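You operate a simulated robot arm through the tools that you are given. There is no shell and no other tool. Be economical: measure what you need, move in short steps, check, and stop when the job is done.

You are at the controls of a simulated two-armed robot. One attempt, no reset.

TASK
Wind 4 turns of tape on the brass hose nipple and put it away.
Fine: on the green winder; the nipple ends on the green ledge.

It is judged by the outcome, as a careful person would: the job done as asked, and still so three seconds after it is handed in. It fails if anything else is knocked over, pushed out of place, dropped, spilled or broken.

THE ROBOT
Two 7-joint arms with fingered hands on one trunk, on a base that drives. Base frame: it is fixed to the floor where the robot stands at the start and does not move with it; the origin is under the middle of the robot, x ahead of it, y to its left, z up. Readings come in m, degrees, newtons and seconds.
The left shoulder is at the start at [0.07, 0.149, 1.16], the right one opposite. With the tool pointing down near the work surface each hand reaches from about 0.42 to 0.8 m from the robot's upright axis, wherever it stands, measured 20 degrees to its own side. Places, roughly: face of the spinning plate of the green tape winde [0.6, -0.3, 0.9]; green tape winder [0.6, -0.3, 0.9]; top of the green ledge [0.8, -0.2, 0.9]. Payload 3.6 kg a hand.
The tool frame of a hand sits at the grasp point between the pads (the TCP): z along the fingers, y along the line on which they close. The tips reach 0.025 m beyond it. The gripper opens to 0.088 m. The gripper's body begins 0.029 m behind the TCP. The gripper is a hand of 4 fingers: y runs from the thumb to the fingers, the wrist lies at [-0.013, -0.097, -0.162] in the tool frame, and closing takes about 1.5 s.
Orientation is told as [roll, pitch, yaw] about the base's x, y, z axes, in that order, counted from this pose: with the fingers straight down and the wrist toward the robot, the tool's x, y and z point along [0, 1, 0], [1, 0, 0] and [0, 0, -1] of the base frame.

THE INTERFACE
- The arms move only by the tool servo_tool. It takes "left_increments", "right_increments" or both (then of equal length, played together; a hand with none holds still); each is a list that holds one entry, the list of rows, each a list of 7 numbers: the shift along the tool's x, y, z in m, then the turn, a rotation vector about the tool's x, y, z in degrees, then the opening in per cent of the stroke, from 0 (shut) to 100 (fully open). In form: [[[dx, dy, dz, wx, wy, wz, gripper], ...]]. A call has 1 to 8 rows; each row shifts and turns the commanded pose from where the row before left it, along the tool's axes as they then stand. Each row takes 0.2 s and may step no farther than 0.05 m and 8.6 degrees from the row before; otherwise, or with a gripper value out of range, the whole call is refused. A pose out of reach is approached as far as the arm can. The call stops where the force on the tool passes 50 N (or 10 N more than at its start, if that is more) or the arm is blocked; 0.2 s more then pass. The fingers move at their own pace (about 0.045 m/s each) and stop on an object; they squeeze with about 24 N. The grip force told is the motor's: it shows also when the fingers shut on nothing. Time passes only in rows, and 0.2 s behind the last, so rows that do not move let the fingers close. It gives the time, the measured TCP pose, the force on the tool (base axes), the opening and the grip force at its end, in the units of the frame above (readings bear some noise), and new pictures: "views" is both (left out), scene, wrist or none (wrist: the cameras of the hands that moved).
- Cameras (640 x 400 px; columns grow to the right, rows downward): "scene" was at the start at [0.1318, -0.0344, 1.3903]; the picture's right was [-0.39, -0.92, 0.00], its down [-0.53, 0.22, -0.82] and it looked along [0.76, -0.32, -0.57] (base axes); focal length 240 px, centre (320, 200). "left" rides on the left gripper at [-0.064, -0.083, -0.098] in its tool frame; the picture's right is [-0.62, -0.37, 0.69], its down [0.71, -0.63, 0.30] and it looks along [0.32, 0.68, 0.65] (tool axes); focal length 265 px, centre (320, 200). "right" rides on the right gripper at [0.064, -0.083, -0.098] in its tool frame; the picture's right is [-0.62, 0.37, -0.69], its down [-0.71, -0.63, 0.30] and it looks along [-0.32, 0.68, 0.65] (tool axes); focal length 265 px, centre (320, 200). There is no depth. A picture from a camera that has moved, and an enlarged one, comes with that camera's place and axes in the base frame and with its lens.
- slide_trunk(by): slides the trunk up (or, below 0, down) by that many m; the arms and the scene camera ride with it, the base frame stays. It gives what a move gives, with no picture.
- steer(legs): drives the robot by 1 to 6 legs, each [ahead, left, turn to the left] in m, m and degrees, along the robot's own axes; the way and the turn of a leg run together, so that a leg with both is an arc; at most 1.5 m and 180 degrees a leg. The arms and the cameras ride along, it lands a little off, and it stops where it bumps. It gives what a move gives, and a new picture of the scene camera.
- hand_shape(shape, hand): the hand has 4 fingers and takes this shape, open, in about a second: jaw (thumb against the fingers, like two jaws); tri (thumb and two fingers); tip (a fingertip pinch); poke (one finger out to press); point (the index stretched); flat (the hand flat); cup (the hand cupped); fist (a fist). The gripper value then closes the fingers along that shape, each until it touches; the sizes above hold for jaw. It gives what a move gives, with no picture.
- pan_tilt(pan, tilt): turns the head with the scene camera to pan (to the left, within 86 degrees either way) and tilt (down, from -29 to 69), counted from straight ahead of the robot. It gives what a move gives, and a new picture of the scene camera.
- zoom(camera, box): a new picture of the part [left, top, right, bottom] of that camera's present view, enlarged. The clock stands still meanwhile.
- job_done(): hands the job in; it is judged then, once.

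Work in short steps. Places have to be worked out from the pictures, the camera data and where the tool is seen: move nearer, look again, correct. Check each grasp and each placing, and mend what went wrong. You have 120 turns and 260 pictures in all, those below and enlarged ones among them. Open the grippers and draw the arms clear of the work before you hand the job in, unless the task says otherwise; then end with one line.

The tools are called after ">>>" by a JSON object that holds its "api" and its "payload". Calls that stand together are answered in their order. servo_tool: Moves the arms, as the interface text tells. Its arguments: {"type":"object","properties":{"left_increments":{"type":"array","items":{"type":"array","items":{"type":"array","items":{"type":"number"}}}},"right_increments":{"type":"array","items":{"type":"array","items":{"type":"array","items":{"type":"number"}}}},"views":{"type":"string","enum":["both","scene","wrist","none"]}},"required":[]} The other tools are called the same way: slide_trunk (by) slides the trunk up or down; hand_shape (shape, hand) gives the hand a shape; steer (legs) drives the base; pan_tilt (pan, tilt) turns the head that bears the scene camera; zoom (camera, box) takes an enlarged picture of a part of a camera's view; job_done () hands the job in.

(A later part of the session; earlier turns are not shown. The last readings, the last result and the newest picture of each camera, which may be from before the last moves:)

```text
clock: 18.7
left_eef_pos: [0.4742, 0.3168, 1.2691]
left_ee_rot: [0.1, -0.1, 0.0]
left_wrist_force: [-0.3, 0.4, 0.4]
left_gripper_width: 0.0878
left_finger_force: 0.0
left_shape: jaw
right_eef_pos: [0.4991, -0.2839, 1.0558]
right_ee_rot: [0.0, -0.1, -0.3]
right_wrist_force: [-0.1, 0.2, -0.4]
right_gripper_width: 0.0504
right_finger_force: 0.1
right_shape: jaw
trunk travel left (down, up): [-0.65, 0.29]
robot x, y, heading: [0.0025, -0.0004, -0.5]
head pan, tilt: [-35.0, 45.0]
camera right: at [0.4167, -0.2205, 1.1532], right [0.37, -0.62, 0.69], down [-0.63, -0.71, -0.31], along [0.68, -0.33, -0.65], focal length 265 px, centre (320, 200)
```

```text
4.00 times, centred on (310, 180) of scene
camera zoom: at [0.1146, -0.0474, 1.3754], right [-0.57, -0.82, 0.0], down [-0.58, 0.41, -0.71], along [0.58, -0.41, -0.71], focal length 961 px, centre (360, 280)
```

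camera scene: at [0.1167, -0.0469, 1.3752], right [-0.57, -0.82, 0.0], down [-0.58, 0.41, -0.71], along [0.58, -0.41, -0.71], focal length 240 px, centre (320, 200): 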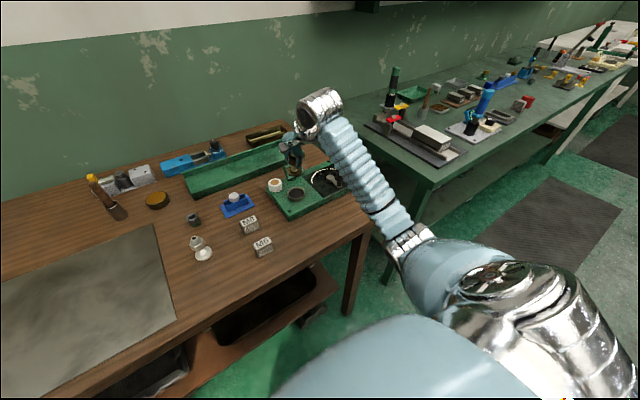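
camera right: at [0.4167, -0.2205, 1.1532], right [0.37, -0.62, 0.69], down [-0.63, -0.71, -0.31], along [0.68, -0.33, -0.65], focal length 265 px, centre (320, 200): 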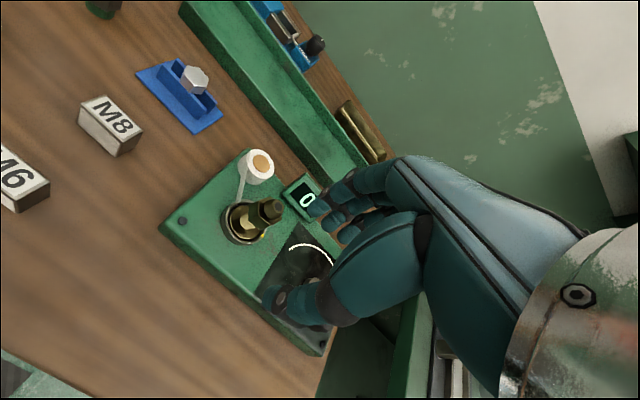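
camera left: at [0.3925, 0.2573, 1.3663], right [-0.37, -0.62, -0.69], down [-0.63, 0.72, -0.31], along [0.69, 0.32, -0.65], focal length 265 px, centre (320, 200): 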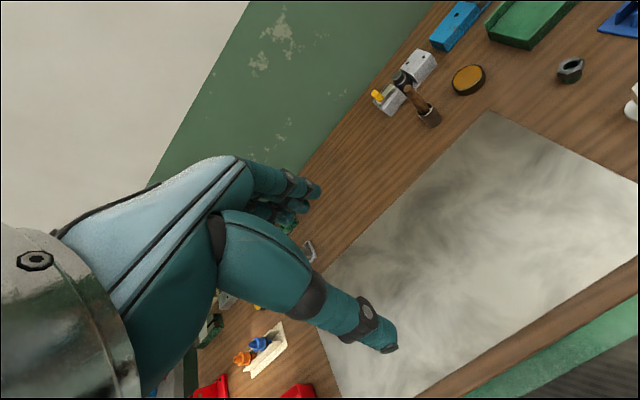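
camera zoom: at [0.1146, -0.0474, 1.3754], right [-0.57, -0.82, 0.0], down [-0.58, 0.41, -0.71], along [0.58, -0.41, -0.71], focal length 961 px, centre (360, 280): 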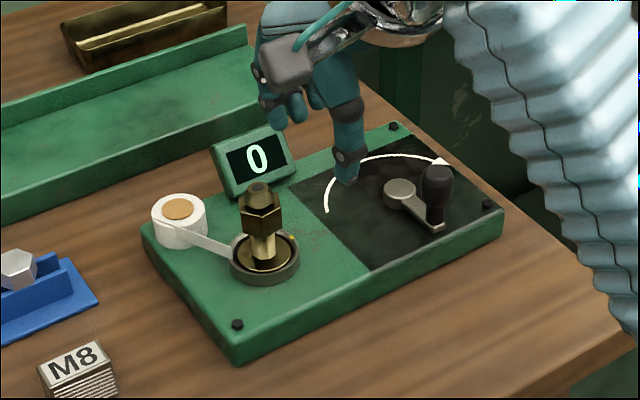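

Nipple seated, taped and counter at 0. Crank: axis ≈(0.571,-0.404), knob ≈(0.530,-0.406), top z≈0.941, clockwise. I move above the knob and yaw the hand −25° so the fingers clear the counter.

>>> {"api": "servo_tool", "payload": {"right_increments": [[[-0.0407, 0.0103, 0, 0, 0, 0, 60], [-0.0407, 0.0103, 0, 0, 0, 0, 60], [-0.0407, 0.0103, 0, 0, 0, 0, 60], [0, 0, 0.01, 0, 0, 8.3, 60], [0, 0, 0.01, 0, 0, 8.3, 60], [0, 0, 0.01, 0, 0, 8.3, 60], [0, 0, 0, 0, 0, 0, 60]]], "views": "wrist"}}

>>> {"api": "zoom", "payload": {"camera": "scene", "box": [260, 110, 400, 220]}}

```text
clock: 20.3
left_eef_pos: [0.4745, 0.3164, 1.2687]
left_ee_rot: [0.0, 0.0, -0.2]
left_wrist_force: [0.5, 0.1, 0.1]
left_gripper_width: 0.0877
left_finger_force: 0.0
left_shape: jaw
right_eef_pos: [0.5327, -0.405, 1.0269]
right_ee_rot: [0.0, 0.0, -25.2]
right_wrist_force: [0.2, 0.0, 0.5]
right_gripper_width: 0.0522
right_finger_force: 0.0
right_shape: jaw
trunk travel left (down, up): [-0.65, 0.29]
robot x, y, heading: [-0.0, -0.0032, 0.0]
head pan, tilt: [-35.0, 45.0]
camera right: at [0.4844, -0.3129, 1.1255], right [0.07, -0.72, 0.69], down [-0.87, -0.38, -0.3], along [0.48, -0.58, -0.65], focal length 265 px, centre (320, 200)
```

right: 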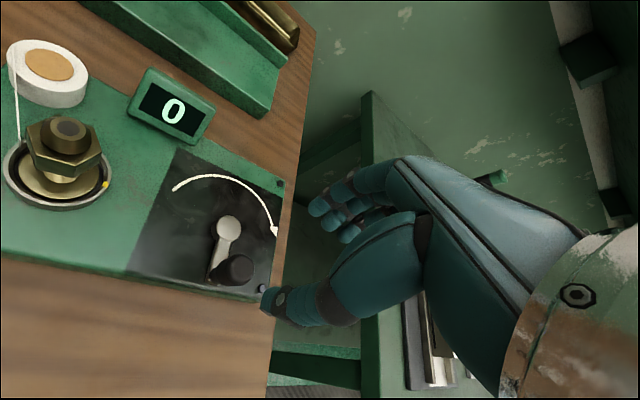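

```text
3.64 times, centred on (330, 165) of scene
camera zoom: at [0.1159, -0.0471, 1.3752], right [-0.57, -0.82, 0.0], down [-0.58, 0.41, -0.71], along [0.58, -0.41, -0.71], focal length 874 px, centre (284, 327)
```

zoom: 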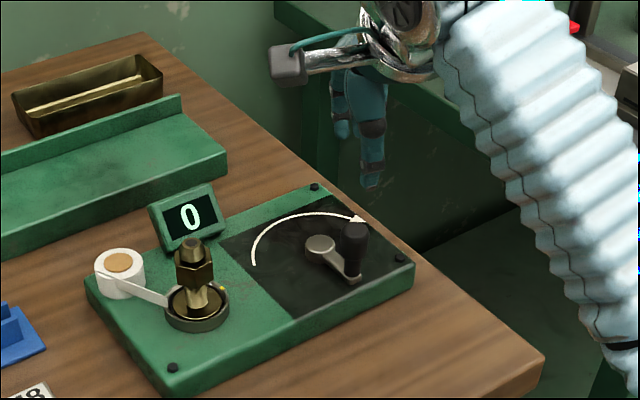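

Wrist view confirms the knob at (0.531,-0.405), axis ≈(0.572,-0.406). Lower onto the knob.

>>> {"api": "servo_tool", "payload": {"right_increments": [[[-0.001, -0.0013, 0.025, 0, 0, 0, 60], [0, 0, 0.025, 0, 0, 0, 60], [0, 0, 0.025, 0, 0, 0, 60], [0, 0, 0.018, 0, 0, 0, 60], [0, 0, 0, 0, 0, 0, 60]]], "views": "wrist"}}

>>> {"api": "zoom", "payload": {"camera": "scene", "box": [270, 130, 370, 210]}}

```text
clock: 21.5
left_eef_pos: [0.4753, 0.3179, 1.2685]
left_ee_rot: [0.0, 0.0, 0.0]
left_wrist_force: [0.8, 0.2, 0.5]
left_gripper_width: 0.0877
left_finger_force: 0.0
left_shape: jaw
right_eef_pos: [0.53, -0.4054, 0.9334]
right_ee_rot: [0.1, -0.1, -25.2]
right_wrist_force: [-0.3, -0.8, 0.6]
right_gripper_width: 0.0526
right_finger_force: 0.1
right_shape: jaw
trunk travel left (down, up): [-0.65, 0.29]
robot x, y, heading: [-0.0035, -0.0005, 0.1]
head pan, tilt: [-35.0, 45.0]
camera right: at [0.4828, -0.3127, 1.0313], right [0.07, -0.72, 0.69], down [-0.87, -0.38, -0.3], along [0.48, -0.58, -0.65], focal length 265 px, centre (320, 200)
```

right: 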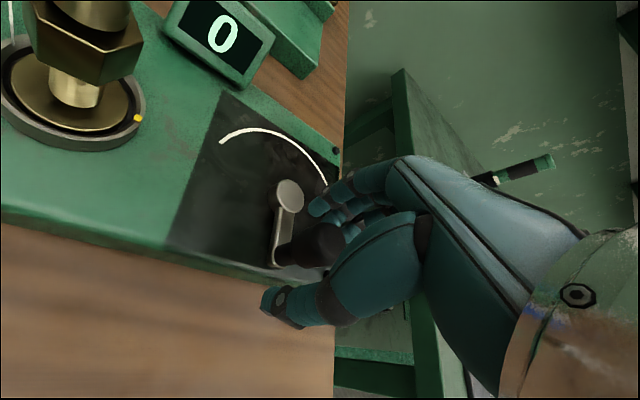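

```text
5.00 times, centred on (320, 170) of scene
camera zoom: at [0.1163, -0.0469, 1.3752], right [-0.57, -0.82, 0.0], down [-0.58, 0.41, -0.71], along [0.58, -0.41, -0.71], focal length 1202 px, centre (320, 350)
```

zoom: 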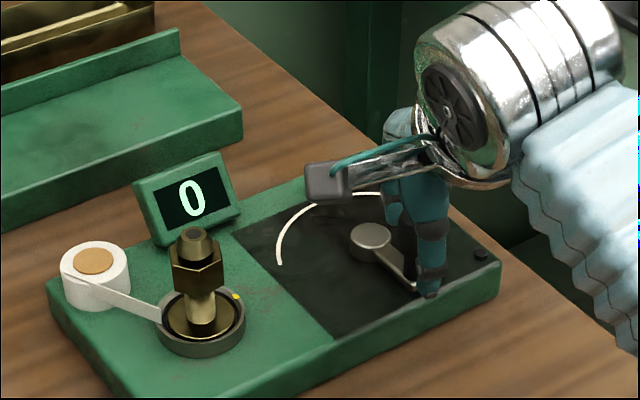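

Knob lies between thumb and fingers. Close the grip.

>>> {"api": "servo_tool", "payload": {"right_increments": [[[0, 0, 0, 0, 0, 0, 30], [0, 0, 0, 0, 0, 0, 10], [0, 0, 0, 0, 0, 0, 0], [0, 0, 0, 0, 0, 0, 0], [0, 0, 0, 0, 0, 0, 0], [0, 0, 0, 0, 0, 0, 0]]], "views": "wrist"}}

```text
clock: 22.9
left_eef_pos: [0.4759, 0.3179, 1.2687]
left_ee_rot: [0.0, 0.0, -0.1]
left_wrist_force: [-0.1, -0.4, -0.9]
left_gripper_width: 0.0879
left_finger_force: 0.0
left_shape: jaw
right_eef_pos: [0.53, -0.4059, 0.9334]
right_ee_rot: [-0.1, 0.1, -25.1]
right_wrist_force: [-3.0, -0.1, -3.2]
right_gripper_width: 0.0122
right_finger_force: 24.4
right_shape: jaw
trunk travel left (down, up): [-0.65, 0.29]
robot x, y, heading: [-0.0015, -0.0025, 0.1]
head pan, tilt: [-35.0, 45.0]
camera right: at [0.4828, -0.3129, 1.0309], right [0.07, -0.72, 0.69], down [-0.87, -0.38, -0.3], along [0.48, -0.58, -0.65], focal length 265 px, centre (320, 200)
```

right: 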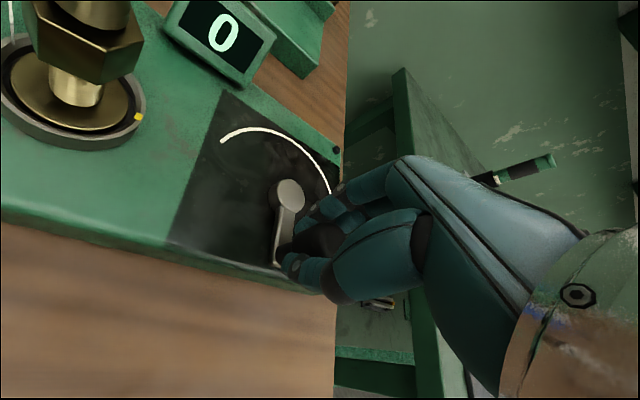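

Knob gripped. Turn the first 50° clockwise in small arc steps and read the force.

>>> {"api": "servo_tool", "payload": {"right_increments": [[[0.00687, -0.00253, 0, 0, 0, 0, 0], [0.00721, -0.0013, 0, 0, 0, 0, 0], [0.00732, 0, 0, 0, 0, 0, 0], [0.00721, 0.00125, 0, 0, 0, 0, 0], [0.00689, 0.00248, 0, 0, 0, 0, 0], [0, 0, 0, 0, 0, 0, 0]]], "views": "wrist"}}

>>> {"api": "zoom", "payload": {"camera": "scene", "box": [270, 130, 370, 210]}}

```text
clock: 24.3
left_eef_pos: [0.4753, 0.3166, 1.2686]
left_ee_rot: [0.1, -0.1, -0.1]
left_wrist_force: [0.4, -0.8, -0.2]
left_gripper_width: 0.0875
left_finger_force: 0.0
left_shape: jaw
right_eef_pos: [0.5468, -0.3722, 0.9326]
right_ee_rot: [0.1, 0.1, -25.2]
right_wrist_force: [-2.3, 4.2, -5.9]
right_gripper_width: 0.0119
right_finger_force: 24.1
right_shape: jaw
trunk travel left (down, up): [-0.65, 0.29]
robot x, y, heading: [0.0004, 0.0004, -0.4]
head pan, tilt: [-35.0, 45.0]
camera right: at [0.4982, -0.2798, 1.0313], right [0.07, -0.72, 0.69], down [-0.87, -0.38, -0.3], along [0.48, -0.58, -0.66], focal length 265 px, centre (320, 200)
```

right: 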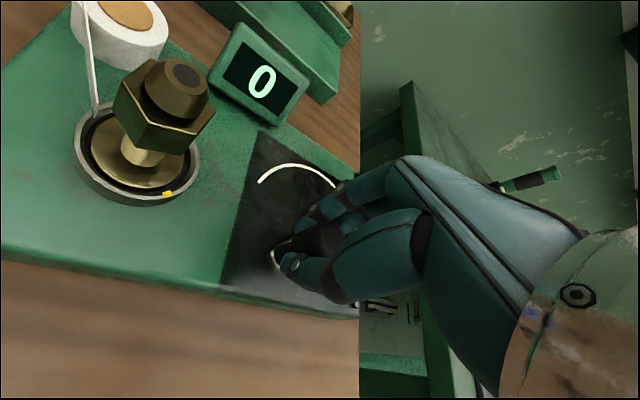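

```text
5.00 times, centred on (320, 170) of scene
camera zoom: at [0.1166, -0.0468, 1.3751], right [-0.57, -0.82, 0.0], down [-0.58, 0.41, -0.71], along [0.58, -0.41, -0.71], focal length 1202 px, centre (320, 350)
```

zoom: 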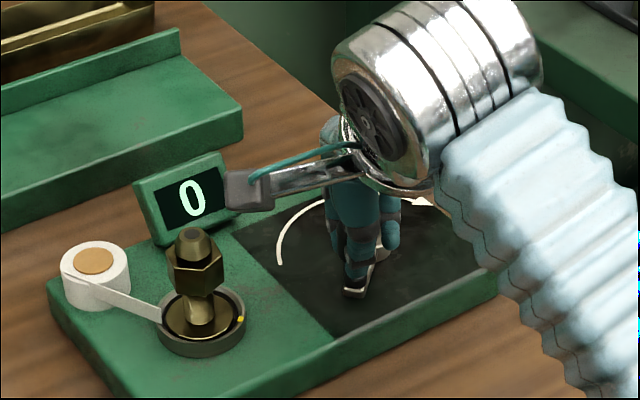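

Force is small and the plate's yellow mark has moved. Continue 80° further, toward the counter side, then check clearance.

>>> {"api": "servo_tool", "payload": {"right_increments": [[[0.00635, 0.00364, 0, 0, 0, 0, 0], [0.00562, 0.00468, 0, 0, 0, 0, 0], [0.00473, 0.00559, 0, 0, 0, 0, 0], [0.00368, 0.00633, 0, 0, 0, 0, 0], [0.00253, 0.00687, 0, 0, 0, 0, 0], [0.0013, 0.00721, 0, 0, 0, 0, 0], [0, 0.00732, 0, 0, 0, 0, 0], [-0.00125, 0.00721, 0, 0, 0, 0, 0]]], "views": "wrist"}}

>>> {"api": "zoom", "payload": {"camera": "scene", "box": [270, 130, 370, 210]}}

```text
clock: 26.1
left_eef_pos: [0.4776, 0.318, 1.2675]
left_ee_rot: [0.1, 0.1, -0.1]
left_wrist_force: [0.8, -0.8, -0.3]
left_gripper_width: 0.0876
left_finger_force: 0.1
left_shape: jaw
right_eef_pos: [0.6005, -0.3702, 0.9331]
right_ee_rot: [0.0, 0.0, -25.1]
right_wrist_force: [4.4, 6.8, -3.2]
right_gripper_width: 0.0118
right_finger_force: 24.3
right_shape: jaw
trunk travel left (down, up): [-0.65, 0.29]
robot x, y, heading: [0.0021, -0.0001, 0.3]
head pan, tilt: [-35.0, 45.0]
camera right: at [0.5531, -0.2785, 1.0308], right [0.07, -0.72, 0.69], down [-0.87, -0.38, -0.31], along [0.48, -0.58, -0.65], focal length 265 px, centre (320, 200)
```

right: 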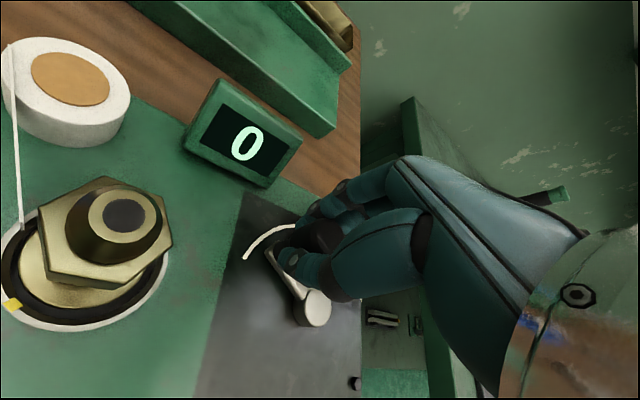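

```text
5.00 times, centred on (320, 170) of scene
camera zoom: at [0.1184, -0.046, 1.3751], right [-0.57, -0.82, 0.0], down [-0.58, 0.41, -0.71], along [0.58, -0.41, -0.71], focal length 1202 px, centre (320, 350)
```

zoom: 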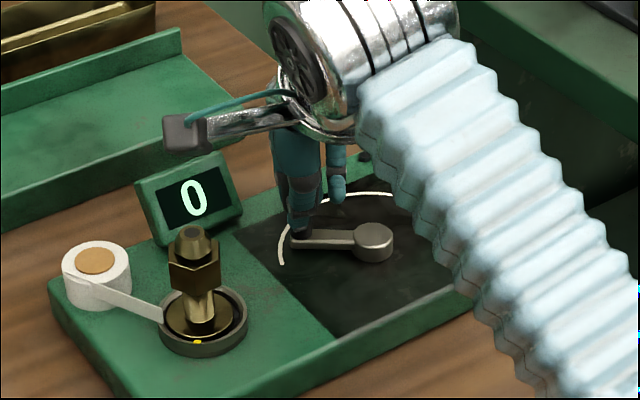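

Clear of the counter and nipple. Continue in 20° steps (160°), about the far and right side.

>>> {"api": "servo_tool", "payload": {"right_increments": [[[-0.00612, 0.01324, 0, 0, 0, 0, 0], [-0.01028, 0.01035, 0, 0, 0, 0, 0], [-0.0132, 0.00621, 0, 0, 0, 0, 0], [-0.01453, 0.00132, 0, 0, 0, 0, 0], [-0.0141, -0.00373, 0, 0, 0, 0, 0], [-0.01197, -0.00832, 0, 0, 0, 0, 0], [-0.00841, -0.01192, 0, 0, 0, 0, 0], [-0.00383, -0.01408, 0, 0, 0, 0, 0]]], "views": "none"}}

>>> {"api": "zoom", "payload": {"camera": "scene", "box": [270, 130, 370, 210]}}

```text
clock: 27.9
left_eef_pos: [0.4736, 0.3159, 1.2684]
left_ee_rot: [0.1, 0.0, -0.1]
left_wrist_force: [-0.8, 0.0, 0.0]
left_gripper_width: 0.0876
left_finger_force: 0.1
left_shape: jaw
right_eef_pos: [0.5567, -0.4448, 0.932]
right_ee_rot: [0.0, 0.2, -25.1]
right_wrist_force: [-2.7, -7.3, -2.9]
right_gripper_width: 0.0121
right_finger_force: 24.6
right_shape: jaw
trunk travel left (down, up): [-0.65, 0.29]
robot x, y, heading: [-0.0014, -0.0014, 0.1]
head pan, tilt: [-35.0, 45.0]
```

```text
5.00 times, centred on (320, 170) of scene
camera zoom: at [0.1155, -0.0482, 1.3752], right [-0.57, -0.82, 0.0], down [-0.58, 0.41, -0.71], along [0.58, -0.4, -0.71], focal length 1202 px, centre (320, 350)
```

zoom: 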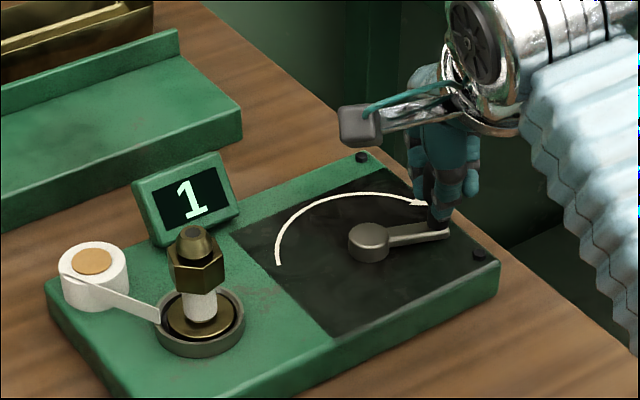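

Counter shows 1 and white tape is on the stem (crank at ~290°, plate 1:1). Continue another 160°.

>>> {"api": "servo_tool", "payload": {"right_increments": [[[0.00122, -0.01453, 0, 0, 0, 0, 0], [0.00612, -0.01324, 0, 0, 0, 0, 0], [0.01028, -0.01035, 0, 0, 0, 0, 0], [0.0132, -0.00621, 0, 0, 0, 0, 0], [0.01453, -0.00132, 0, 0, 0, 0, 0], [0.0141, 0.00373, 0, 0, 0, 0, 0], [0.01197, 0.00832, 0, 0, 0, 0, 0], [0.00841, 0.01192, 0, 0, 0, 0, 0]]], "views": "none"}}

>>> {"api": "zoom", "payload": {"camera": "scene", "box": [270, 130, 370, 210]}}

```text
clock: 29.7
left_eef_pos: [0.479, 0.3173, 1.267]
left_ee_rot: [0.0, 0.1, -0.1]
left_wrist_force: [0.1, 0.1, 0.6]
left_gripper_width: 0.0876
left_finger_force: 0.0
left_shape: jaw
right_eef_pos: [0.5757, -0.3615, 0.9326]
right_ee_rot: [0.0, 0.0, -25.0]
right_wrist_force: [0.2, 7.2, -9.7]
right_gripper_width: 0.0113
right_finger_force: 23.5
right_shape: jaw
trunk travel left (down, up): [-0.65, 0.29]
robot x, y, heading: [-0.0006, 0.0004, -0.3]
head pan, tilt: [-35.0, 45.0]
```

```text
5.00 times, centred on (320, 170) of scene
camera zoom: at [0.119, -0.0464, 1.3749], right [-0.57, -0.82, 0.0], down [-0.58, 0.41, -0.71], along [0.58, -0.41, -0.71], focal length 1202 px, centre (320, 350)
```

zoom: 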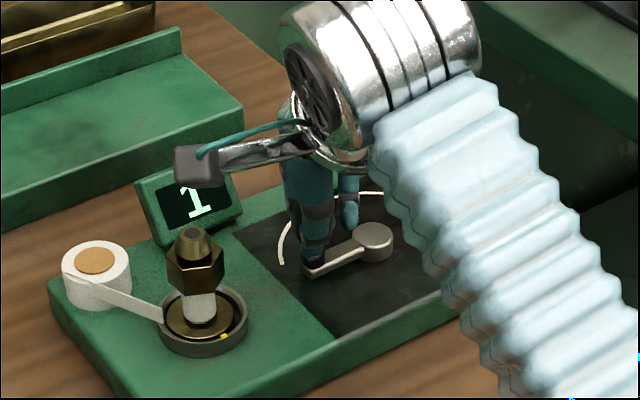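

450° turned, counter 1. Continue 160° more.

>>> {"api": "servo_tool", "payload": {"right_increments": [[[0.00383, 0.01408, 0, 0, 0, 0, 0], [-0.00122, 0.01453, 0, 0, 0, 0, 0], [-0.00612, 0.01324, 0, 0, 0, 0, 0], [-0.01028, 0.01035, 0, 0, 0, 0, 0], [-0.0132, 0.00621, 0, 0, 0, 0, 0], [-0.01453, 0.00132, 0, 0, 0, 0, 0], [-0.0141, -0.00373, 0, 0, 0, 0, 0], [-0.01197, -0.00832, 0, 0, 0, 0, 0]]], "views": "none"}}

>>> {"api": "zoom", "payload": {"camera": "scene", "box": [270, 130, 370, 210]}}

```text
clock: 31.5
left_eef_pos: [0.4751, 0.3159, 1.2676]
left_ee_rot: [0.2, 0.0, -0.1]
left_wrist_force: [-0.3, 0.2, -0.1]
left_gripper_width: 0.0878
left_finger_force: 0.1
left_shape: jaw
right_eef_pos: [0.5873, -0.4463, 0.9334]
right_ee_rot: [0.0, 0.1, -25.2]
right_wrist_force: [2.2, -6.3, -2.6]
right_gripper_width: 0.0114
right_finger_force: 23.9
right_shape: jaw
trunk travel left (down, up): [-0.65, 0.29]
robot x, y, heading: [-0.0035, 0.0011, 0.1]
head pan, tilt: [-35.0, 45.0]
```

```text
5.00 times, centred on (320, 170) of scene
camera zoom: at [0.1161, -0.0486, 1.3751], right [-0.57, -0.82, 0.0], down [-0.58, 0.41, -0.71], along [0.58, -0.4, -0.71], focal length 1202 px, centre (320, 350)
```

zoom: 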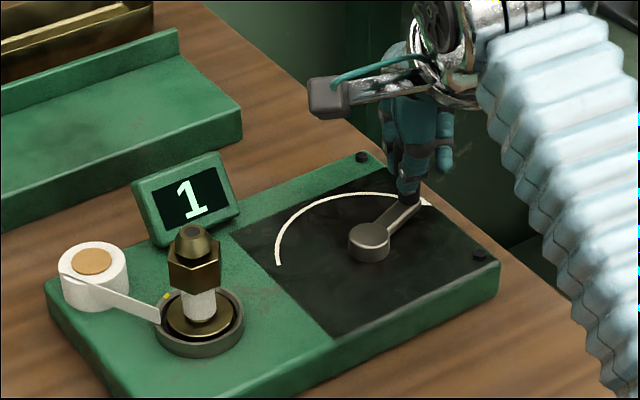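

610°, counter 1. Continue 160° to 770°.

>>> {"api": "servo_tool", "payload": {"right_increments": [[[-0.00841, -0.01192, 0, 0, 0, 0, 0], [-0.00383, -0.01408, 0, 0, 0, 0, 0], [0.00122, -0.01453, 0, 0, 0, 0, 0], [0.00612, -0.01324, 0, 0, 0, 0, 0], [0.01028, -0.01035, 0, 0, 0, 0, 0], [0.0132, -0.00621, 0, 0, 0, 0, 0], [0.01453, -0.00132, 0, 0, 0, 0, 0], [0.0141, 0.00373, 0, 0, 0, 0, 0]]], "views": "none"}}

>>> {"api": "zoom", "payload": {"camera": "scene", "box": [270, 130, 370, 210]}}

```text
clock: 33.3
left_eef_pos: [0.4757, 0.3173, 1.2681]
left_ee_rot: [-0.1, 0.0, -0.2]
left_wrist_force: [0.6, 0.4, -0.4]
left_gripper_width: 0.0877
left_finger_force: 0.1
left_shape: jaw
right_eef_pos: [0.547, -0.371, 0.9323]
right_ee_rot: [0.0, 0.1, -25.0]
right_wrist_force: [-6.0, 6.6, -5.1]
right_gripper_width: 0.0113
right_finger_force: 23.9
right_shape: jaw
trunk travel left (down, up): [-0.65, 0.29]
robot x, y, heading: [-0.0005, -0.0015, 0.3]
head pan, tilt: [-35.0, 45.0]
```

```text
5.00 times, centred on (320, 170) of scene
camera zoom: at [0.1172, -0.0454, 1.3751], right [-0.57, -0.82, 0.0], down [-0.58, 0.4, -0.71], along [0.58, -0.41, -0.71], focal length 1202 px, centre (320, 350)
```

zoom: 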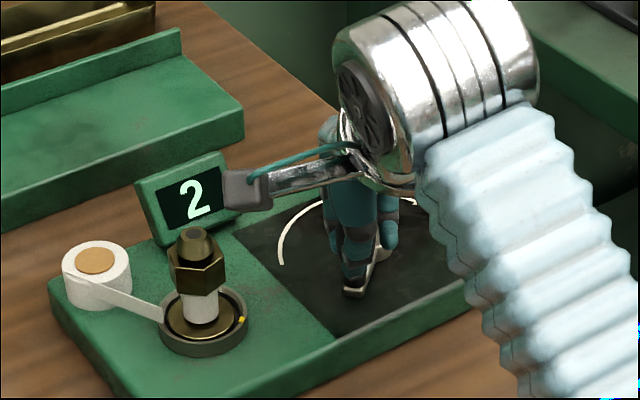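

770°, counter 2. Continue 160° to 930°.

>>> {"api": "servo_tool", "payload": {"right_increments": [[[0.01197, 0.00832, 0, 0, 0, 0, 0], [0.00841, 0.01192, 0, 0, 0, 0, 0], [0.00383, 0.01408, 0, 0, 0, 0, 0], [-0.00122, 0.01453, 0, 0, 0, 0, 0], [-0.00612, 0.01324, 0, 0, 0, 0, 0], [-0.01028, 0.01035, 0, 0, 0, 0, 0], [-0.0132, 0.00621, 0, 0, 0, 0, 0], [-0.01453, 0.00132, 0, 0, 0, 0, 0]]], "views": "none"}}

>>> {"api": "zoom", "payload": {"camera": "scene", "box": [270, 130, 370, 210]}}

```text
clock: 35.1
left_eef_pos: [0.4772, 0.3157, 1.2685]
left_ee_rot: [0.1, 0.2, 0.0]
left_wrist_force: [-0.4, 0.1, 0.7]
left_gripper_width: 0.0878
left_finger_force: 0.1
left_shape: jaw
right_eef_pos: [0.6111, -0.427, 0.9333]
right_ee_rot: [0.0, 0.0, -25.2]
right_wrist_force: [6.3, -4.8, -0.8]
right_gripper_width: 0.0116
right_finger_force: 23.6
right_shape: jaw
trunk travel left (down, up): [-0.65, 0.29]
robot x, y, heading: [-0.0039, -0.0031, -0.0]
head pan, tilt: [-35.0, 45.0]
```

```text
5.00 times, centred on (320, 170) of scene
camera zoom: at [0.1174, -0.0483, 1.375], right [-0.57, -0.82, 0.0], down [-0.58, 0.41, -0.71], along [0.58, -0.4, -0.71], focal length 1202 px, centre (320, 350)
```

zoom: 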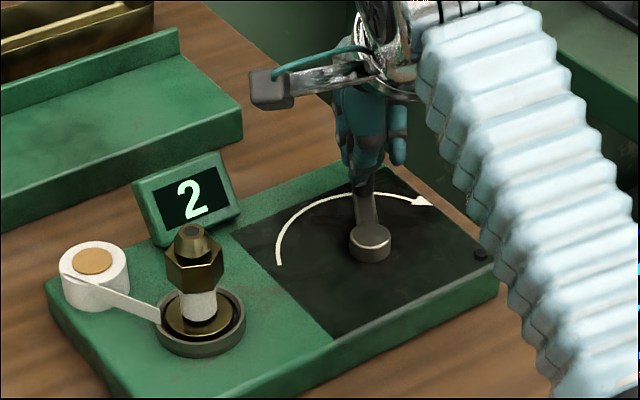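

Forces remain small. Continue 160° to 1090°.

>>> {"api": "servo_tool", "payload": {"right_increments": [[[-0.0141, -0.00373, 0, 0, 0, 0, 0], [-0.01197, -0.00832, 0, 0, 0, 0, 0], [-0.00841, -0.01192, 0, 0, 0, 0, 0], [-0.00383, -0.01408, 0, 0, 0, 0, 0], [0.00122, -0.01453, 0, 0, 0, 0, 0], [0.00612, -0.01324, 0, 0, 0, 0, 0], [0.01028, -0.01035, 0, 0, 0, 0, 0], [0.0132, -0.00621, 0, 0, 0, 0, 0]]], "views": "none"}}

>>> {"api": "zoom", "payload": {"camera": "scene", "box": [270, 130, 370, 210]}}

```text
clock: 36.9
left_eef_pos: [0.4762, 0.3175, 1.2692]
left_ee_rot: [0.1, 0.0, -0.1]
left_wrist_force: [-0.1, -0.6, -0.3]
left_gripper_width: 0.0875
left_finger_force: 0.1
left_shape: jaw
right_eef_pos: [0.5316, -0.3959, 0.9316]
right_ee_rot: [0.0, 0.2, -25.0]
right_wrist_force: [-10.1, 1.1, -3.7]
right_gripper_width: 0.0117
right_finger_force: 23.9
right_shape: jaw
trunk travel left (down, up): [-0.65, 0.29]
robot x, y, heading: [-0.0016, -0.0028, 0.0]
head pan, tilt: [-35.0, 45.0]
```

```text
5.00 times, centred on (320, 170) of scene
camera zoom: at [0.1164, -0.0466, 1.3751], right [-0.57, -0.82, 0.0], down [-0.58, 0.41, -0.71], along [0.58, -0.41, -0.71], focal length 1202 px, centre (320, 350)
```

zoom: 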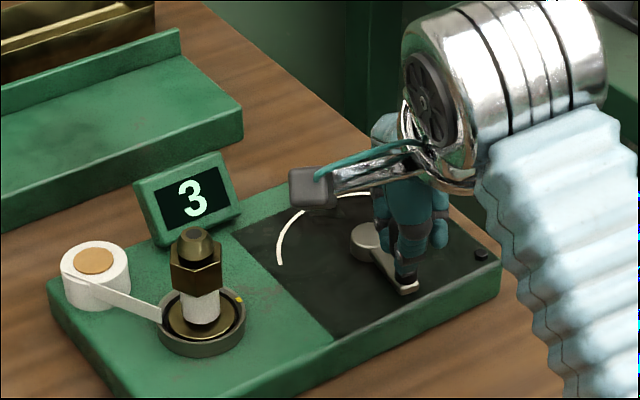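

1090°, counter 3. Continue 160° to 1250°.

>>> {"api": "servo_tool", "payload": {"right_increments": [[[0.01453, -0.00132, 0, 0, 0, 0, 0], [0.0141, 0.00373, 0, 0, 0, 0, 0], [0.01197, 0.00832, 0, 0, 0, 0, 0], [0.00841, 0.01192, 0, 0, 0, 0, 0], [0.00383, 0.01408, 0, 0, 0, 0, 0], [-0.00122, 0.01453, 0, 0, 0, 0, 0], [-0.00612, 0.01324, 0, 0, 0, 0, 0], [-0.01028, 0.01035, 0, 0, 0, 0, 0]]], "views": "none"}}

>>> {"api": "zoom", "payload": {"camera": "scene", "box": [270, 130, 370, 210]}}

```text
clock: 38.7
left_eef_pos: [0.4783, 0.3177, 1.2668]
left_ee_rot: [0.1, 0.2, -0.2]
left_wrist_force: [-0.6, -0.8, 0.2]
left_gripper_width: 0.0875
left_finger_force: 0.1
left_shape: jaw
right_eef_pos: [0.6157, -0.3986, 0.9328]
right_ee_rot: [-0.1, 0.0, -25.1]
right_wrist_force: [9.3, 1.8, -6.4]
right_gripper_width: 0.011
right_finger_force: 23.3
right_shape: jaw
trunk travel left (down, up): [-0.65, 0.29]
robot x, y, heading: [0.0019, -0.0025, 0.1]
head pan, tilt: [-35.0, 45.0]
```

```text
5.00 times, centred on (320, 170) of scene
camera zoom: at [0.1196, -0.0481, 1.3748], right [-0.57, -0.82, 0.0], down [-0.58, 0.41, -0.71], along [0.58, -0.4, -0.71], focal length 1202 px, centre (320, 350)
```

zoom: 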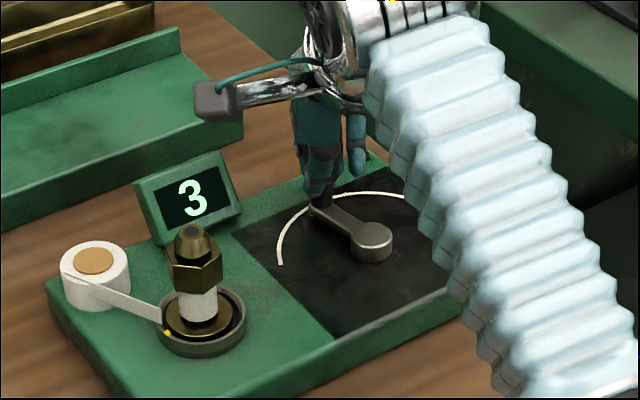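

1250°, counter 3. Advance 120° to 1370° and check.

>>> {"api": "servo_tool", "payload": {"right_increments": [[[-0.0132, 0.00621, 0, 0, 0, 0, 0], [-0.01453, 0.00132, 0, 0, 0, 0, 0], [-0.0141, -0.00373, 0, 0, 0, 0, 0], [-0.01197, -0.00832, 0, 0, 0, 0, 0], [-0.00841, -0.01192, 0, 0, 0, 0, 0], [-0.00383, -0.01408, 0, 0, 0, 0, 0], [0, 0, 0, 0, 0, 0, 0]]], "views": "none"}}

>>> {"api": "zoom", "payload": {"camera": "scene", "box": [270, 130, 370, 210]}}

```text
clock: 40.3
left_eef_pos: [0.4747, 0.3154, 1.2686]
left_ee_rot: [0.1, 0.0, 0.0]
left_wrist_force: [0.2, 0.6, -0.2]
left_gripper_width: 0.0877
left_finger_force: 0.1
left_shape: jaw
right_eef_pos: [0.5581, -0.4449, 0.9324]
right_ee_rot: [0.0, 0.2, -25.1]
right_wrist_force: [-2.1, -5.7, -1.5]
right_gripper_width: 0.0116
right_finger_force: 24.0
right_shape: jaw
trunk travel left (down, up): [-0.65, 0.29]
robot x, y, heading: [0.0016, -0.0004, -0.0]
head pan, tilt: [-35.0, 45.0]
```

```text
5.00 times, centred on (320, 170) of scene
camera zoom: at [0.1166, -0.0486, 1.3751], right [-0.57, -0.82, 0.0], down [-0.58, 0.41, -0.71], along [0.58, -0.4, -0.71], focal length 1202 px, centre (320, 350)
```

zoom: 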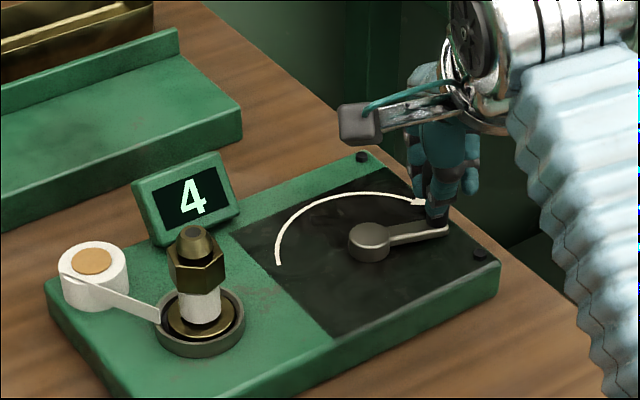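

Counter reads 4. Finish to exactly 4 full crank turns (+70°), well short of a fifth count.

>>> {"api": "servo_tool", "payload": {"right_increments": [[[0.00122, -0.01453, 0, 0, 0, 0, 0], [0.00612, -0.01324, 0, 0, 0, 0, 0], [0.01028, -0.01035, 0, 0, 0, 0, 0], [0.0062, -0.0038, 0, 0, 0, 0, 0], [0, 0, 0, 0, 0, 0, 0], [0, 0, 0, 0, 0, 0, 30], [0, 0, 0, 0, 0, 0, 60], [0, 0, 0, 0, 0, 0, 60]]], "views": "wrist"}}

>>> {"api": "zoom", "payload": {"camera": "scene", "box": [270, 130, 370, 210]}}

```text
clock: 42.1
left_eef_pos: [0.4757, 0.3167, 1.2686]
left_ee_rot: [0.0, 0.0, -0.2]
left_wrist_force: [0.0, 1.2, 0.7]
left_gripper_width: 0.0875
left_finger_force: 0.1
left_shape: jaw
right_eef_pos: [0.5316, -0.4045, 0.9326]
right_ee_rot: [0.0, -0.1, -25.1]
right_wrist_force: [-1.1, -0.4, -0.2]
right_gripper_width: 0.0522
right_finger_force: 0.0
right_shape: jaw
trunk travel left (down, up): [-0.65, 0.29]
robot x, y, heading: [0.0014, -0.0033, 0.1]
head pan, tilt: [-35.0, 45.0]
camera right: at [0.4842, -0.3123, 1.0318], right [0.07, -0.72, 0.69], down [-0.87, -0.38, -0.31], along [0.48, -0.58, -0.65], focal length 265 px, centre (320, 200)
```

right: 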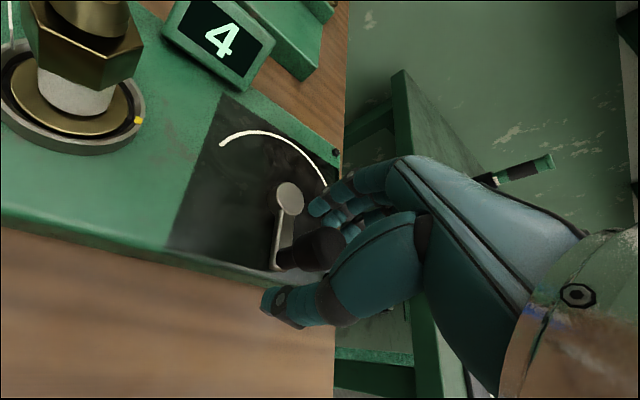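

```text
5.00 times, centred on (320, 170) of scene
camera zoom: at [0.116, -0.0475, 1.3752], right [-0.57, -0.82, 0.0], down [-0.58, 0.41, -0.71], along [0.58, -0.41, -0.71], focal length 1202 px, centre (320, 350)
```

zoom: 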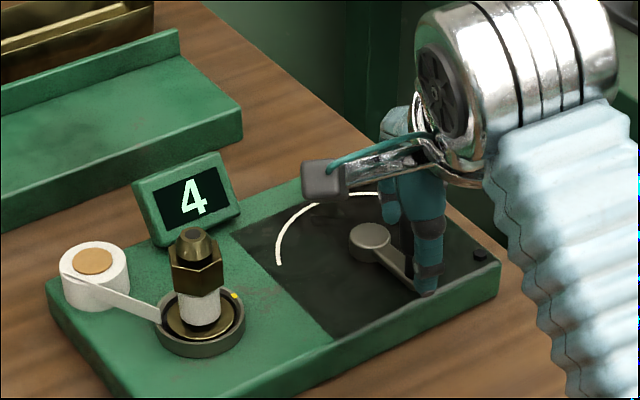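

Four turns done and crank back home. Raise off the knob and turn the hand back to zero yaw.

>>> {"api": "servo_tool", "payload": {"right_increments": [[[0, 0, -0.02, 0, 0, 0, 60], [0, 0, -0.03, 0, 0, 0, 60], [0, 0, -0.03, 0, 0, 0, 60], [0, 0, -0.03, 0, 0, -8.4, 60], [0, 0, 0, 0, 0, -8.4, 60], [0, 0, 0, 0, 0, -8.4, 60], [0.035, 0.01, 0, 0, 0, 0, 60], [0.035, 0.01, 0, 0, 0, 0, 60]]], "views": "wrist"}}

>>> {"api": "pan_tilt", "payload": {"pan": -20, "tilt": 42}}

>>> {"api": "zoom", "payload": {"camera": "right", "box": [100, 100, 340, 300]}}

>>> {"api": "zoom", "payload": {"camera": "scene", "box": [200, 120, 400, 260]}}

```text
clock: 43.9
left_eef_pos: [0.4756, 0.3172, 1.2661]
left_ee_rot: [-0.1, 0.1, -0.2]
left_wrist_force: [-0.9, 0.6, 1.0]
left_gripper_width: 0.0876
left_finger_force: 0.1
left_shape: jaw
right_eef_pos: [0.5507, -0.3335, 1.0435]
right_ee_rot: [-0.1, 0.0, 0.0]
right_wrist_force: [-0.1, -0.2, -0.5]
right_gripper_width: 0.0529
right_finger_force: 0.1
right_shape: jaw
trunk travel left (down, up): [-0.65, 0.29]
robot x, y, heading: [-0.0021, 0.0003, -0.0]
head pan, tilt: [-35.0, 45.0]
camera right: at [0.4675, -0.2697, 1.142], right [0.37, -0.62, 0.69], down [-0.63, -0.72, -0.3], along [0.68, -0.32, -0.65], focal length 265 px, centre (320, 200)
```

right: 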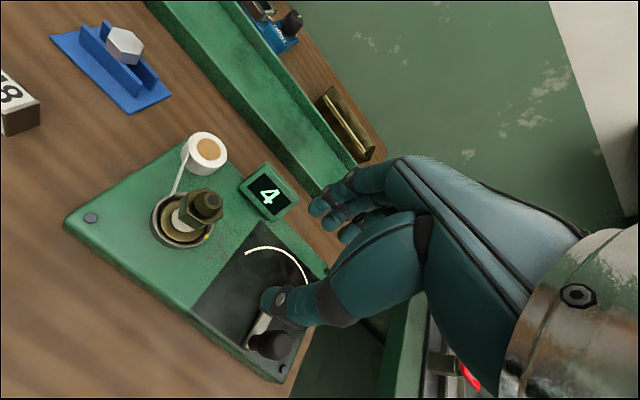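

```text
clock: 44.7
left_eef_pos: [0.4754, 0.3167, 1.2693]
left_ee_rot: [0.0, 0.1, -0.1]
left_wrist_force: [-0.7, -0.3, 0.0]
left_gripper_width: 0.0876
left_finger_force: 0.1
left_shape: jaw
right_eef_pos: [0.5481, -0.3351, 1.0447]
right_ee_rot: [0.1, 0.0, 0.1]
right_wrist_force: [-0.4, -0.2, 0.8]
right_gripper_width: 0.0525
right_finger_force: 0.0
right_shape: jaw
trunk travel left (down, up): [-0.65, 0.29]
robot x, y, heading: [-0.0009, 0.0003, -0.3]
head pan, tilt: [-20.0, 42.0]
camera scene: at [0.1282, -0.0298, 1.3795], right [-0.34, -0.94, 0.0], down [-0.63, 0.23, -0.74], along [0.7, -0.25, -0.67], focal length 240 px, centre (320, 200)
```

scene: 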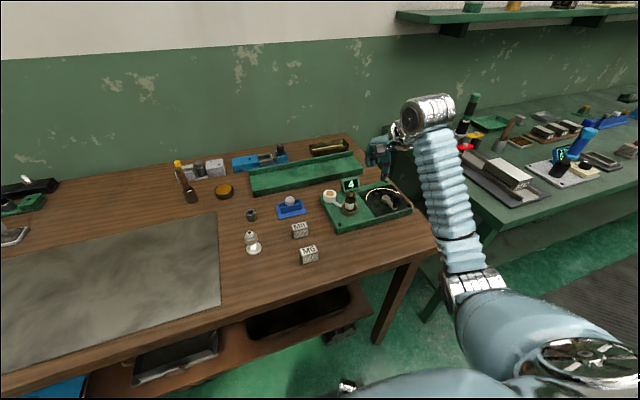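

```text
2.00 times, centred on (220, 200) of right
camera zoom: at [0.4667, -0.2714, 1.142], right [0.37, -0.62, 0.69], down [-0.63, -0.72, -0.31], along [0.68, -0.32, -0.65], focal length 531 px, centre (520, 200)
```

zoom: 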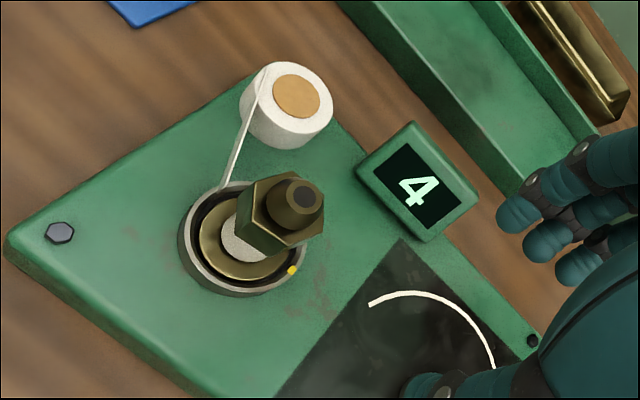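

```text
2.86 times, centred on (300, 190) of scene
camera zoom: at [0.1282, -0.0298, 1.3795], right [-0.34, -0.94, 0.0], down [-0.63, 0.23, -0.74], along [0.7, -0.25, -0.67], focal length 687 px, centre (377, 229)
```

zoom: 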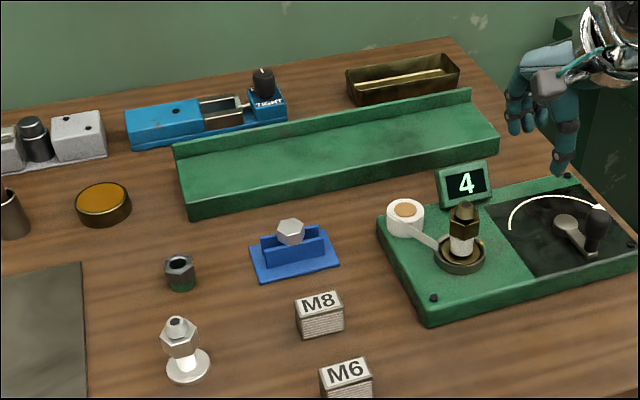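

Nipple still seated at (0.575,-0.285), tape on. Move over it and descend with a slightly higher grasp than before (hex).

>>> {"api": "servo_tool", "payload": {"right_increments": [[[0.025, 0.0125, 0, 0, 0, 0, 60], [0.025, 0.0125, 0, 0, 0, 0, 60], [0, 0, 0.025, 0, 0, 0, 60], [0, 0, 0.025, 0, 0, 0, 60], [0, 0, 0.02, 0, 0, 0, 60], [0, 0, 0, 0, 0, 0, 60]]], "views": "none"}}

>>> {"api": "zoom", "payload": {"camera": "right", "box": [160, 130, 360, 330]}}

>>> {"api": "zoom", "payload": {"camera": "scene", "box": [300, 140, 400, 230]}}

```text
clock: 46.1
left_eef_pos: [0.4758, 0.3163, 1.269]
left_ee_rot: [0.0, -0.1, -0.1]
left_wrist_force: [-0.1, 0.7, -0.8]
left_gripper_width: 0.0874
left_finger_force: 0.1
left_shape: jaw
right_eef_pos: [0.5731, -0.2846, 0.9752]
right_ee_rot: [0.0, 0.0, 0.1]
right_wrist_force: [-0.4, 0.1, 0.8]
right_gripper_width: 0.0521
right_finger_force: 0.1
right_shape: jaw
trunk travel left (down, up): [-0.65, 0.29]
robot x, y, heading: [-0.0028, -0.0009, -0.3]
head pan, tilt: [-20.0, 42.0]
```

```text
2.00 times, centred on (260, 230) of right
camera zoom: at [0.4914, -0.2215, 1.0725], right [0.37, -0.62, 0.69], down [-0.63, -0.72, -0.3], along [0.68, -0.32, -0.65], focal length 531 px, centre (440, 140)
```

zoom: 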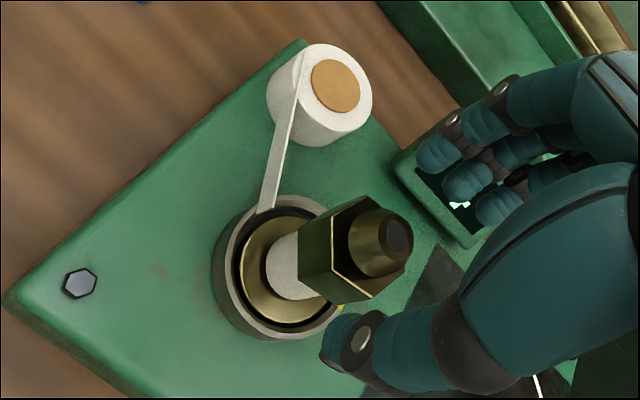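

```text
4.44 times, centred on (350, 185) of scene
camera zoom: at [0.1282, -0.0293, 1.3795], right [-0.34, -0.94, 0.0], down [-0.63, 0.23, -0.74], along [0.7, -0.25, -0.67], focal length 1068 px, centre (187, 267)
```

zoom: 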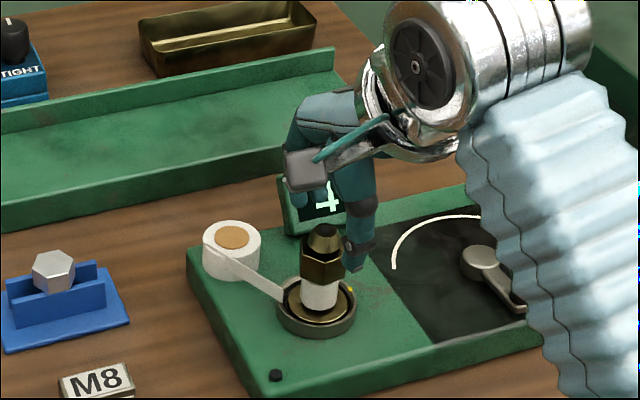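

Aligned (nose at 0.575,-0.284). Descend to z≈0.932 and close.

>>> {"api": "servo_tool", "payload": {"right_increments": [[[0.001, 0.001, 0.015, 0, 0, 0, 60], [0, 0, 0.015, 0, 0, 0, 60], [0, 0, 0.012, 0, 0, 0, 60], [0, 0, 0, 0, 0, 0, 60]]], "views": "wrist"}}

```text
clock: 47.1
left_eef_pos: [0.4753, 0.3169, 1.2672]
left_ee_rot: [0.0, 0.0, -0.1]
left_wrist_force: [0.2, -0.2, 0.1]
left_gripper_width: 0.0876
left_finger_force: 0.0
left_shape: jaw
right_eef_pos: [0.5766, -0.2826, 0.9321]
right_ee_rot: [0.0, 0.0, 0.1]
right_wrist_force: [-0.9, -0.5, 0.1]
right_gripper_width: 0.0524
right_finger_force: 0.1
right_shape: jaw
trunk travel left (down, up): [-0.65, 0.29]
robot x, y, heading: [0.0028, -0.0052, 0.1]
head pan, tilt: [-20.0, 42.0]
camera right: at [0.4935, -0.22, 1.0291], right [0.37, -0.62, 0.69], down [-0.63, -0.72, -0.3], along [0.68, -0.32, -0.65], focal length 265 px, centre (320, 200)
```

right: 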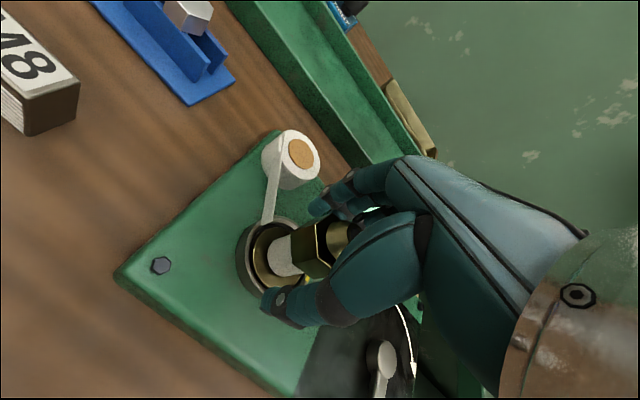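

Close on the hex.

>>> {"api": "servo_tool", "payload": {"right_increments": [[[0, 0, 0, 0, 0, 0, 30], [0, 0, 0, 0, 0, 0, 10], [0, 0, 0, 0, 0, 0, 0], [0, 0, 0, 0, 0, 0, 0], [0, 0, 0, 0, 0, 0, 0], [0, 0, 0, 0, 0, 0, 0]]], "views": "none"}}

>>> {"api": "zoom", "payload": {"camera": "right", "box": [200, 150, 400, 350]}}

```text
clock: 48.5
left_eef_pos: [0.4757, 0.3162, 1.2684]
left_ee_rot: [0.0, 0.1, -0.1]
left_wrist_force: [-0.1, 0.3, 0.7]
left_gripper_width: 0.0878
left_finger_force: 0.1
left_shape: jaw
right_eef_pos: [0.5763, -0.2826, 0.9301]
right_ee_rot: [0.0, 0.0, 0.0]
right_wrist_force: [0.4, 0.2, -1.5]
right_gripper_width: 0.0191
right_finger_force: 24.7
right_shape: jaw
trunk travel left (down, up): [-0.65, 0.29]
robot x, y, heading: [0.0001, -0.0014, 0.1]
head pan, tilt: [-20.0, 42.0]
```

```text
2.00 times, centred on (300, 250) of right
camera zoom: at [0.4938, -0.2201, 1.029], right [0.37, -0.62, 0.69], down [-0.63, -0.72, -0.3], along [0.68, -0.32, -0.65], focal length 531 px, centre (360, 100)
```

zoom: 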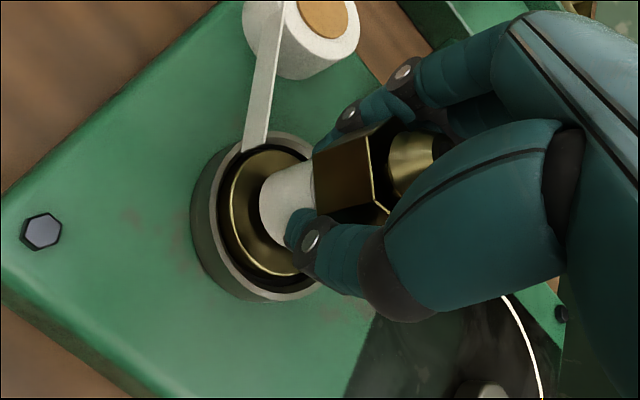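

Grip good. Lift straight up 10 cm and check.

>>> {"api": "servo_tool", "payload": {"right_increments": [[[0, 0, -0.008, 0, 0, 0, 0], [0, 0, -0.012, 0, 0, 0, 0], [0, 0, -0.03, 0, 0, 0, 0], [0, 0, -0.03, 0, 0, 0, 0], [0, 0, -0.03, 0, 0, 0, 0], [0, 0, 0, 0, 0, 0, 0]]]}}

```text
clock: 49.9
left_eef_pos: [0.475, 0.3164, 1.2681]
left_ee_rot: [-0.1, 0.0, -0.2]
left_wrist_force: [0.4, -0.1, 1.1]
left_gripper_width: 0.0875
left_finger_force: 0.1
left_shape: jaw
right_eef_pos: [0.5754, -0.285, 1.0418]
right_ee_rot: [0.0, 0.0, 0.1]
right_wrist_force: [0.4, -0.2, -1.7]
right_gripper_width: 0.0189
right_finger_force: 23.7
right_shape: jaw
trunk travel left (down, up): [-0.65, 0.29]
robot x, y, heading: [0.0005, 0.0018, 0.4]
head pan, tilt: [-20.0, 42.0]
camera scene: at [0.1288, -0.0292, 1.3794], right [-0.34, -0.94, 0.0], down [-0.63, 0.23, -0.74], along [0.7, -0.25, -0.67], focal length 240 px, centre (320, 200)
camera right: at [0.4927, -0.222, 1.1398], right [0.37, -0.62, 0.69], down [-0.63, -0.72, -0.3], along [0.68, -0.32, -0.65], focal length 265 px, centre (320, 200)
```

scene: 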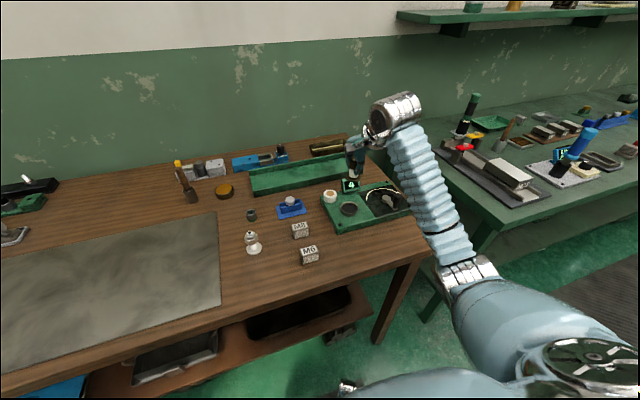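
right: 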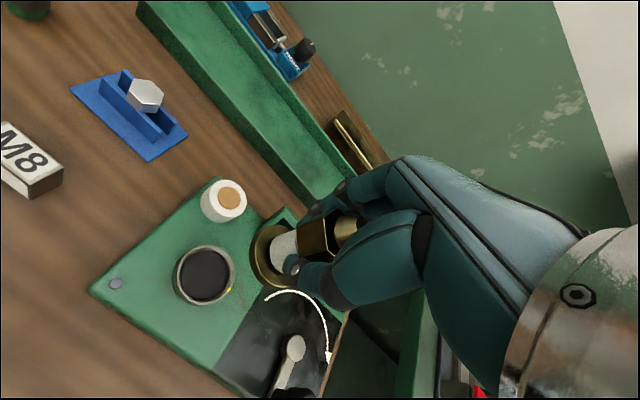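

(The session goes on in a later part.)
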